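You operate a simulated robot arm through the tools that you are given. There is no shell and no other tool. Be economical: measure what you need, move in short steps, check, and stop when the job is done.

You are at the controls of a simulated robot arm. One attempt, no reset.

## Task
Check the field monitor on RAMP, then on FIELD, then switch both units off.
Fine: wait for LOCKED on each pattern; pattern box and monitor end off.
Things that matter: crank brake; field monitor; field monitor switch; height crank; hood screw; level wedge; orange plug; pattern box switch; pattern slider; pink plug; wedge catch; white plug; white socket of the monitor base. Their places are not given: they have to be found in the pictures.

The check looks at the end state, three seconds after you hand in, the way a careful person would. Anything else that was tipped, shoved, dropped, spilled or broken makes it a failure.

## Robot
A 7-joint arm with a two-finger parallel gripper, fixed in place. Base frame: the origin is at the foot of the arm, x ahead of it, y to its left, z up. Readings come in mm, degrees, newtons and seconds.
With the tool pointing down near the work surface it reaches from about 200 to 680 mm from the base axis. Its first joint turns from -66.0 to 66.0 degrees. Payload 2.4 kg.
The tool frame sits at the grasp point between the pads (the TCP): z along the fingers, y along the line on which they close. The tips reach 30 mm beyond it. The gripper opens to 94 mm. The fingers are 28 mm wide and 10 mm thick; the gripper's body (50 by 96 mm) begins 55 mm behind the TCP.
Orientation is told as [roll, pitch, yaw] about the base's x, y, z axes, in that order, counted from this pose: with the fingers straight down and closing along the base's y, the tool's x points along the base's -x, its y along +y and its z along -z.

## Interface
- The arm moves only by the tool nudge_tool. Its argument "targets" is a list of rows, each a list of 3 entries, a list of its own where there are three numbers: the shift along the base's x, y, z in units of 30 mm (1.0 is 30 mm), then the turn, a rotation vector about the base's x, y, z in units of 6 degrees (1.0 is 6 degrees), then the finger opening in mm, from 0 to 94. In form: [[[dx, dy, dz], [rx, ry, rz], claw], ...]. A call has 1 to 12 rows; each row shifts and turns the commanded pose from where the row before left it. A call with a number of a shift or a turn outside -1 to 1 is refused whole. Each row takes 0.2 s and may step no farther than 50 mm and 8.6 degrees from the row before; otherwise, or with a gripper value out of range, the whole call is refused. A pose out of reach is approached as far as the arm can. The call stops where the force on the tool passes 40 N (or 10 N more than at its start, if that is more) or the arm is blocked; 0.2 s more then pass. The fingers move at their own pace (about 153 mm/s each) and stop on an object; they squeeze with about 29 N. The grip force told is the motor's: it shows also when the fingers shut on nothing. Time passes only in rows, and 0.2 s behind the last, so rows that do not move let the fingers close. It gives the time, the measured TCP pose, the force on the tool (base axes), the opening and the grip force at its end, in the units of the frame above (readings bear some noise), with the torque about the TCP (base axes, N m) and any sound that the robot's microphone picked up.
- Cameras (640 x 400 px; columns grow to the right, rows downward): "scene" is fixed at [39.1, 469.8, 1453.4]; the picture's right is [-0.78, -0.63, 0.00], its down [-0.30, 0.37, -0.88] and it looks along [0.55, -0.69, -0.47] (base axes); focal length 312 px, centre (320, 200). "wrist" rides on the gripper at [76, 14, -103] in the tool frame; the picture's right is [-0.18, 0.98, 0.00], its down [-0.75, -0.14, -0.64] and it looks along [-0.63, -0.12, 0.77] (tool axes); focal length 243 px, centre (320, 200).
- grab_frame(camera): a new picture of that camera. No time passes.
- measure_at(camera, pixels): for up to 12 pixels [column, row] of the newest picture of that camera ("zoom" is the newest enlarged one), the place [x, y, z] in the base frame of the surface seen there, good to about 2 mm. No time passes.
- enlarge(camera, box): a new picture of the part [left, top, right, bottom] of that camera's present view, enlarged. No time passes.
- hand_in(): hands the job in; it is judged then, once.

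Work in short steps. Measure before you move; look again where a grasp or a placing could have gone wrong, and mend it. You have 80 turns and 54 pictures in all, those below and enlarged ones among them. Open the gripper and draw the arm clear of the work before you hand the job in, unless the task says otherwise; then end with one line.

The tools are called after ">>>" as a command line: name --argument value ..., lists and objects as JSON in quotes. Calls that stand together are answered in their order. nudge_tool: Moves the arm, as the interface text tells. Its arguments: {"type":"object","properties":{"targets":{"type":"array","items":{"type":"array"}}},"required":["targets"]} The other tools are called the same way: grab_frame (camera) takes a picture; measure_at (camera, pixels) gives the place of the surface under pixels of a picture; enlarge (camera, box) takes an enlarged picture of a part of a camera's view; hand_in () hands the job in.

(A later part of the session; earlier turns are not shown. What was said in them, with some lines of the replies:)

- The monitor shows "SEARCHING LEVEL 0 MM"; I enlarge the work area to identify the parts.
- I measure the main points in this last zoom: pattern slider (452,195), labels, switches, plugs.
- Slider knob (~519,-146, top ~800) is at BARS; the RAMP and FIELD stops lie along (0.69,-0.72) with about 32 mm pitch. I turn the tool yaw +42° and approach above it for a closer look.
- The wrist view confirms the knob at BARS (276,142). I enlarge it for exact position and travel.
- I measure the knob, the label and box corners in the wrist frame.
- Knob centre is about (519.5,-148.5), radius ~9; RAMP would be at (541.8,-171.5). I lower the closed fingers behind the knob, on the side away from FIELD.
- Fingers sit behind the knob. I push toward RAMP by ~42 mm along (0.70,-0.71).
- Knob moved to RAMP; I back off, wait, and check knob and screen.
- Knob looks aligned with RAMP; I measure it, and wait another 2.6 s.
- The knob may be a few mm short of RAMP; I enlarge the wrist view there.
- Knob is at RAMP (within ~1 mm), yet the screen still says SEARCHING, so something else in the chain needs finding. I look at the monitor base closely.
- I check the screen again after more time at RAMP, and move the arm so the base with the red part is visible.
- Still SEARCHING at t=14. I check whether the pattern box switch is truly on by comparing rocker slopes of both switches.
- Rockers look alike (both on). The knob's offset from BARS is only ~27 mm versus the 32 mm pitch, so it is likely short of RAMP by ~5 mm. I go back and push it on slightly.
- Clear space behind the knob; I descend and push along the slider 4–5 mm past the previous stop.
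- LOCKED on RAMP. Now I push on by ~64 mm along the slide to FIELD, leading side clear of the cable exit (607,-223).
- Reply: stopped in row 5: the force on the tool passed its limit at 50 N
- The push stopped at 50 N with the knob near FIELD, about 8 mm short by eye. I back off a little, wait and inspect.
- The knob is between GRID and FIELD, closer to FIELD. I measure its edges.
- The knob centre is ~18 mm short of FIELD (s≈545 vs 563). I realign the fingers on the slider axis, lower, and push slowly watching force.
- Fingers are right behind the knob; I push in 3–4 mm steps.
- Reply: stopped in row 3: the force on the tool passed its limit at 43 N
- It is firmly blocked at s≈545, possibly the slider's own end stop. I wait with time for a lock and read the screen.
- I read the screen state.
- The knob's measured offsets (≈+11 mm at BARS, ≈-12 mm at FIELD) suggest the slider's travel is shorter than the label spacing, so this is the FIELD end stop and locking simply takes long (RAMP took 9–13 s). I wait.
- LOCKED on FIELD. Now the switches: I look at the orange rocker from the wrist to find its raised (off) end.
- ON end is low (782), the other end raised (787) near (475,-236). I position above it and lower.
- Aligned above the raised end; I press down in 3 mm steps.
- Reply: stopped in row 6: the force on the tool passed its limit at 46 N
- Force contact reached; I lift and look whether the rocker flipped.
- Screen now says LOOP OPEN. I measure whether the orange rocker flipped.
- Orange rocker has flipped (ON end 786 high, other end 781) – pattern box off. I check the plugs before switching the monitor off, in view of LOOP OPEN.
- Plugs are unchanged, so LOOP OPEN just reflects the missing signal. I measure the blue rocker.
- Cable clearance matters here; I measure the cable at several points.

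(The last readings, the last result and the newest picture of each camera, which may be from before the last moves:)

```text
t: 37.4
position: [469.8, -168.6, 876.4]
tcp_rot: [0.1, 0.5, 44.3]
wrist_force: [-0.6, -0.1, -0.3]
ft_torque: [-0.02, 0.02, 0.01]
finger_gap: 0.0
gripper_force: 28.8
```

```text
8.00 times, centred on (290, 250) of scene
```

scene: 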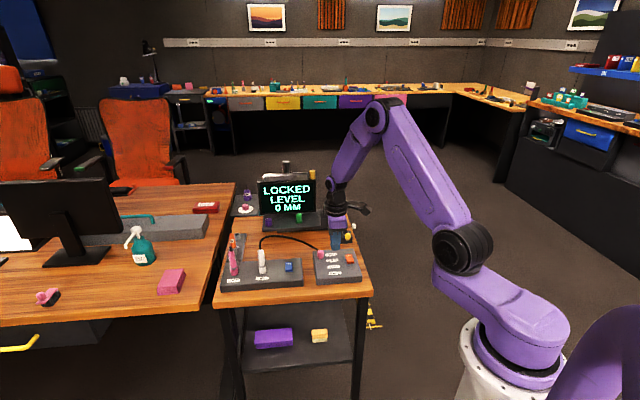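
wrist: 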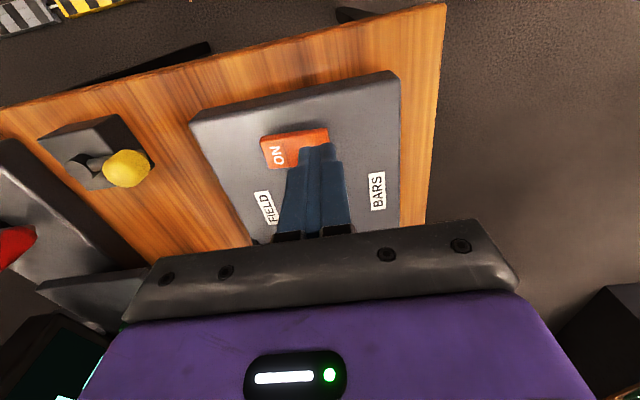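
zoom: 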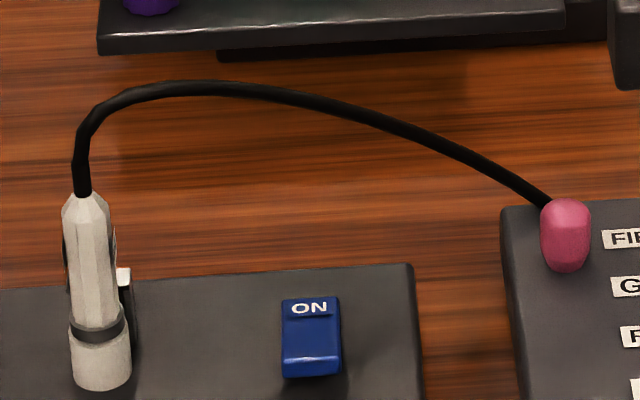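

>>> measure_at --camera "zoom" --pixels '[[82, 180], [82, 140], [110, 102], [170, 88], [220, 89], [270, 94], [320, 103], [370, 118], [420, 135], [470, 157], [520, 185], [312, 355]]'

```text
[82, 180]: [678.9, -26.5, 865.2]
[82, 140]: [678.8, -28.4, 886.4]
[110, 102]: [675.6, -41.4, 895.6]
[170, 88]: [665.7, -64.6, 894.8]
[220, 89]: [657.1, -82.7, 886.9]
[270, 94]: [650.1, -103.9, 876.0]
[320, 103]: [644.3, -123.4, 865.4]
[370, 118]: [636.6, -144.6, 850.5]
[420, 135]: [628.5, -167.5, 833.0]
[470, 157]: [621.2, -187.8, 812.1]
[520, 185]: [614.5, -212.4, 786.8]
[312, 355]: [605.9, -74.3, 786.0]
```

The cable runs (679,-28,886) → (614,-212,787), so I'll align the gripper body parallel to it (yaw -19°) for ~20 mm clearance. I rise, turn and go above the blue rocker's raised end at (605,-72).

>>> nudge_tool --targets '[[[0, 0, 0.83], [0, 0, -0.96], 0], [[0, 0, 0.83], [0, 0, -0.96], 0], [[0.5, 0.36, 0.83], [0, 0, -0.96], 0], [[0.5, 0.36, 0], [0, 0, -0.96], 0], [[0.5, 0.36, 0], [0, 0, -0.96], 0], [[0.5, 0.36, 0], [0, 0, -0.96], 0], [[0.5, 0.36, 0], [0, 0, -0.96], 0], [[0.5, 0.36, 0], [0, 0, -0.96], 0], [[0.5, 0.35, 0], [0, 0, -0.96], 0], [[0.5, 0.35, 0], [0, 0, -0.96], 0], [[0.52, 0.35, 0], [0, 0, -0.96], 0], [[0, 0, 0], [0, 0, 0], 0]]'

>>> grab_frame --camera "wrist"

```text
t: 40.0
position: [605.3, -71.8, 950.9]
tcp_rot: [0.0, 0.6, -19.1]
wrist_force: [0.0, -0.2, -0.6]
ft_torque: [-0.04, -0.02, -0.04]
finger_gap: 0.1
gripper_force: 28.7
```

```text
11 pictures are left
```

wrist: 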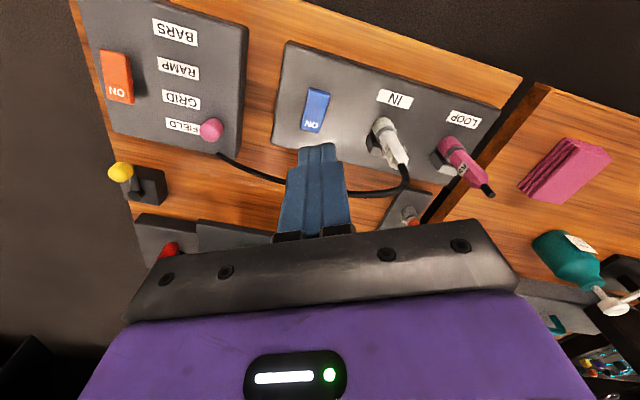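

The blue rocker (316,108) is visible; I verify its end positions from this view.

>>> measure_at --camera "wrist" --pixels '[[313, 125], [315, 110], [317, 100], [319, 92], [311, 92], [327, 95], [308, 124], [320, 128]]'

```text
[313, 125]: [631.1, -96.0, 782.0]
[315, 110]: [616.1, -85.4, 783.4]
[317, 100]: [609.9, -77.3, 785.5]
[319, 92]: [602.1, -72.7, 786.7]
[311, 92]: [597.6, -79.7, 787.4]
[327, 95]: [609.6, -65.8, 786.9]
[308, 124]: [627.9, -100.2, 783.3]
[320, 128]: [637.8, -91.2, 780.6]
```

The raised end is at (603,-72), right below the TCP. I descend straight.

>>> nudge_tool --targets '[[[0, 0, -0.9], [0, 0, 0], 0], [[0, 0, -0.9], [0, 0, 0], 0], [[0, 0, -0.9], [0, 0, 0], 0], [[0, 0, -0.9], [0, 0, 0], 0], [[0, 0, -0.5], [0, 0, 0], 0], [[0, 0, -0.2], [0, 0, 0], 0], [[0, 0, 0], [0, 0, 0], 0]]'

```text
t: 41.6
position: [604.8, -73.2, 820.7]
tcp_rot: [0.0, 0.5, -19.1]
wrist_force: [-0.4, 0.1, 0.2]
ft_torque: [-0.01, -0.04, 0.0]
finger_gap: 0.0
gripper_force: 29.4
```

Just above the rocker without contact; now press in 3 mm steps.

>>> nudge_tool --targets '[[[0, 0, -0.1], [0, 0, 0], 0], [[0, 0, -0.1], [0, 0, 0], 0], [[0, 0, -0.1], [0, 0, 0], 0], [[0, 0, -0.1], [0, 0, 0], 0], [[0, 0, 0], [0, 0, 0], 0]]'

>>> enlarge --camera "scene" --box '[230, 175, 390, 275]'

```text
t: 42.6
position: [605.4, -72.4, 813.8]
tcp_rot: [-0.1, 0.8, -19.1]
wrist_force: [-7.2, 1.9, 11.9]
ft_torque: [-0.11, 0.1, -0.05]
finger_gap: 0.0
gripper_force: 29.4
stopped in row 4: the force on the tool passed its limit at 48 N (the readings are from after the stop); the commanded pose is now the measured one
```

```text
4.00 times, centred on (310, 225) of scene
```

zoom: 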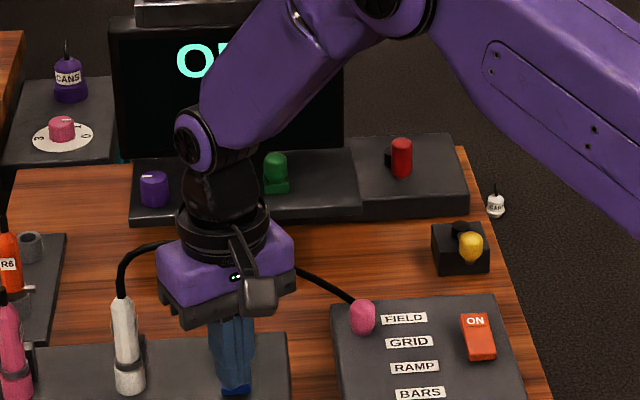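

The screen now seems to read "OFF". I lift straight up and withdraw, then verify.

>>> nudge_tool --targets '[[[0, 0, 0.5], [0, 0, 0], 0], [[0, 0, 0.9], [0, 0, 0], 0], [[0, 0, 0.9], [0, 0, 0], 0], [[0, 0, 0.9], [0, 0, 0], 0], [[0, 0, 0.9], [0, 0, 0], 0], [[-0.8, -0.3, 0.6], [0, 0, 0], 0], [[-0.9, -0.3, 0.3], [0, 0, 0], 30], [[-0.9, -0.3, 0], [0, 0, 0], 60], [[-0.9, -0.3, 0], [0, 0, 0], 94], [[-0.9, -0.3, 0], [0, 0, 0], 94], [[-0.9, -0.3, 0], [0, 0, 0], 94], [[0, 0, 0], [0, 0, 0], 94]]'

>>> grab_frame --camera "scene"

>>> enlarge --camera "scene" --box '[215, 190, 375, 290]'

```text
t: 45.2
position: [445.9, -126.7, 963.7]
tcp_rot: [0.0, 0.7, -19.0]
wrist_force: [0.8, 0.5, 0.0]
ft_torque: [0.01, 0.01, 0.0]
finger_gap: 94.1
gripper_force: 0.0
```

```text
9 pictures are left
```

scene: 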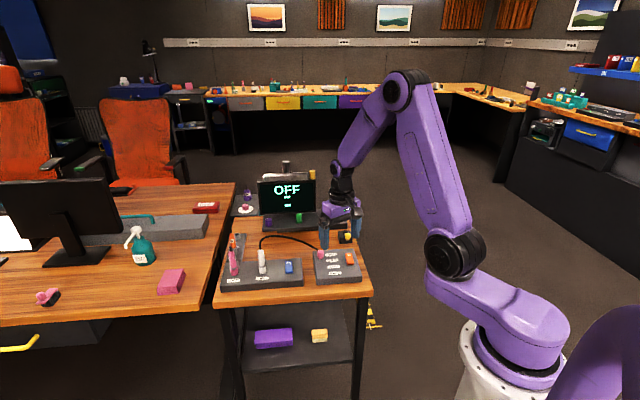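

```text
4.00 times, centred on (295, 240) of scene
```

zoom: 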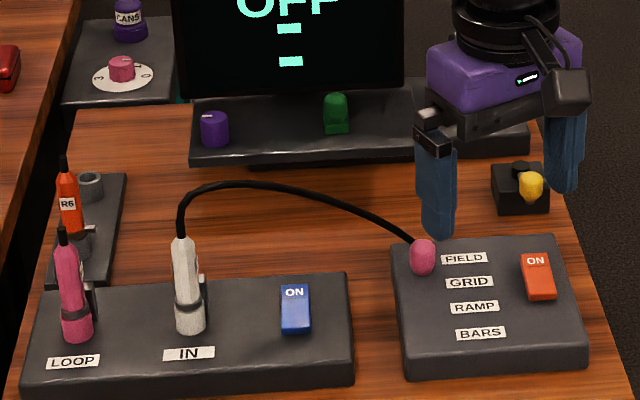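

Monitor shows OFF, both rockers are off and nothing else has moved. I draw the arm further clear.

>>> nudge_tool --targets '[[[-0.8, -0.1, 0.8], [0, 0, 0], 94], [[-0.8, -0.1, 0.8], [0, 0, 0], 94], [[-0.8, 0, 0.8], [0, 0, 0], 94], [[-0.5, 0, 0.8], [0, 0, 0], 94], [[0, 0, 0], [0, 0, 0], 94], [[0, 0, 0], [0, 0, 0], 94]]'

>>> enlarge --camera "scene" --box '[210, 155, 370, 255]'

```text
t: 46.6
position: [360.3, -133.5, 1058.6]
tcp_rot: [0.0, 0.8, -19.0]
wrist_force: [-0.2, 0.8, 0.4]
ft_torque: [0.0, 0.0, 0.0]
finger_gap: 94.0
gripper_force: 0.0
```

```text
4.00 times, centred on (290, 205) of scene
```

zoom: 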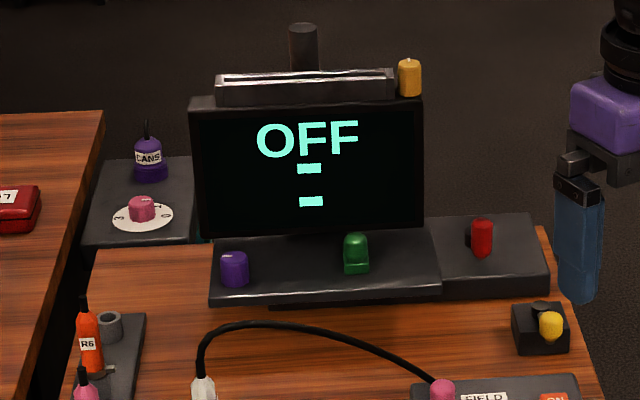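

Everything is in order with the arm clear; I hand in.

>>> hand_in

```text
The job is handed in.
```

The monitor showed LOCKED with the slider at RAMP and again at FIELD. The pattern box and the monitor are both switched off, nothing else was moved, and the arm is clear with the gripper open.
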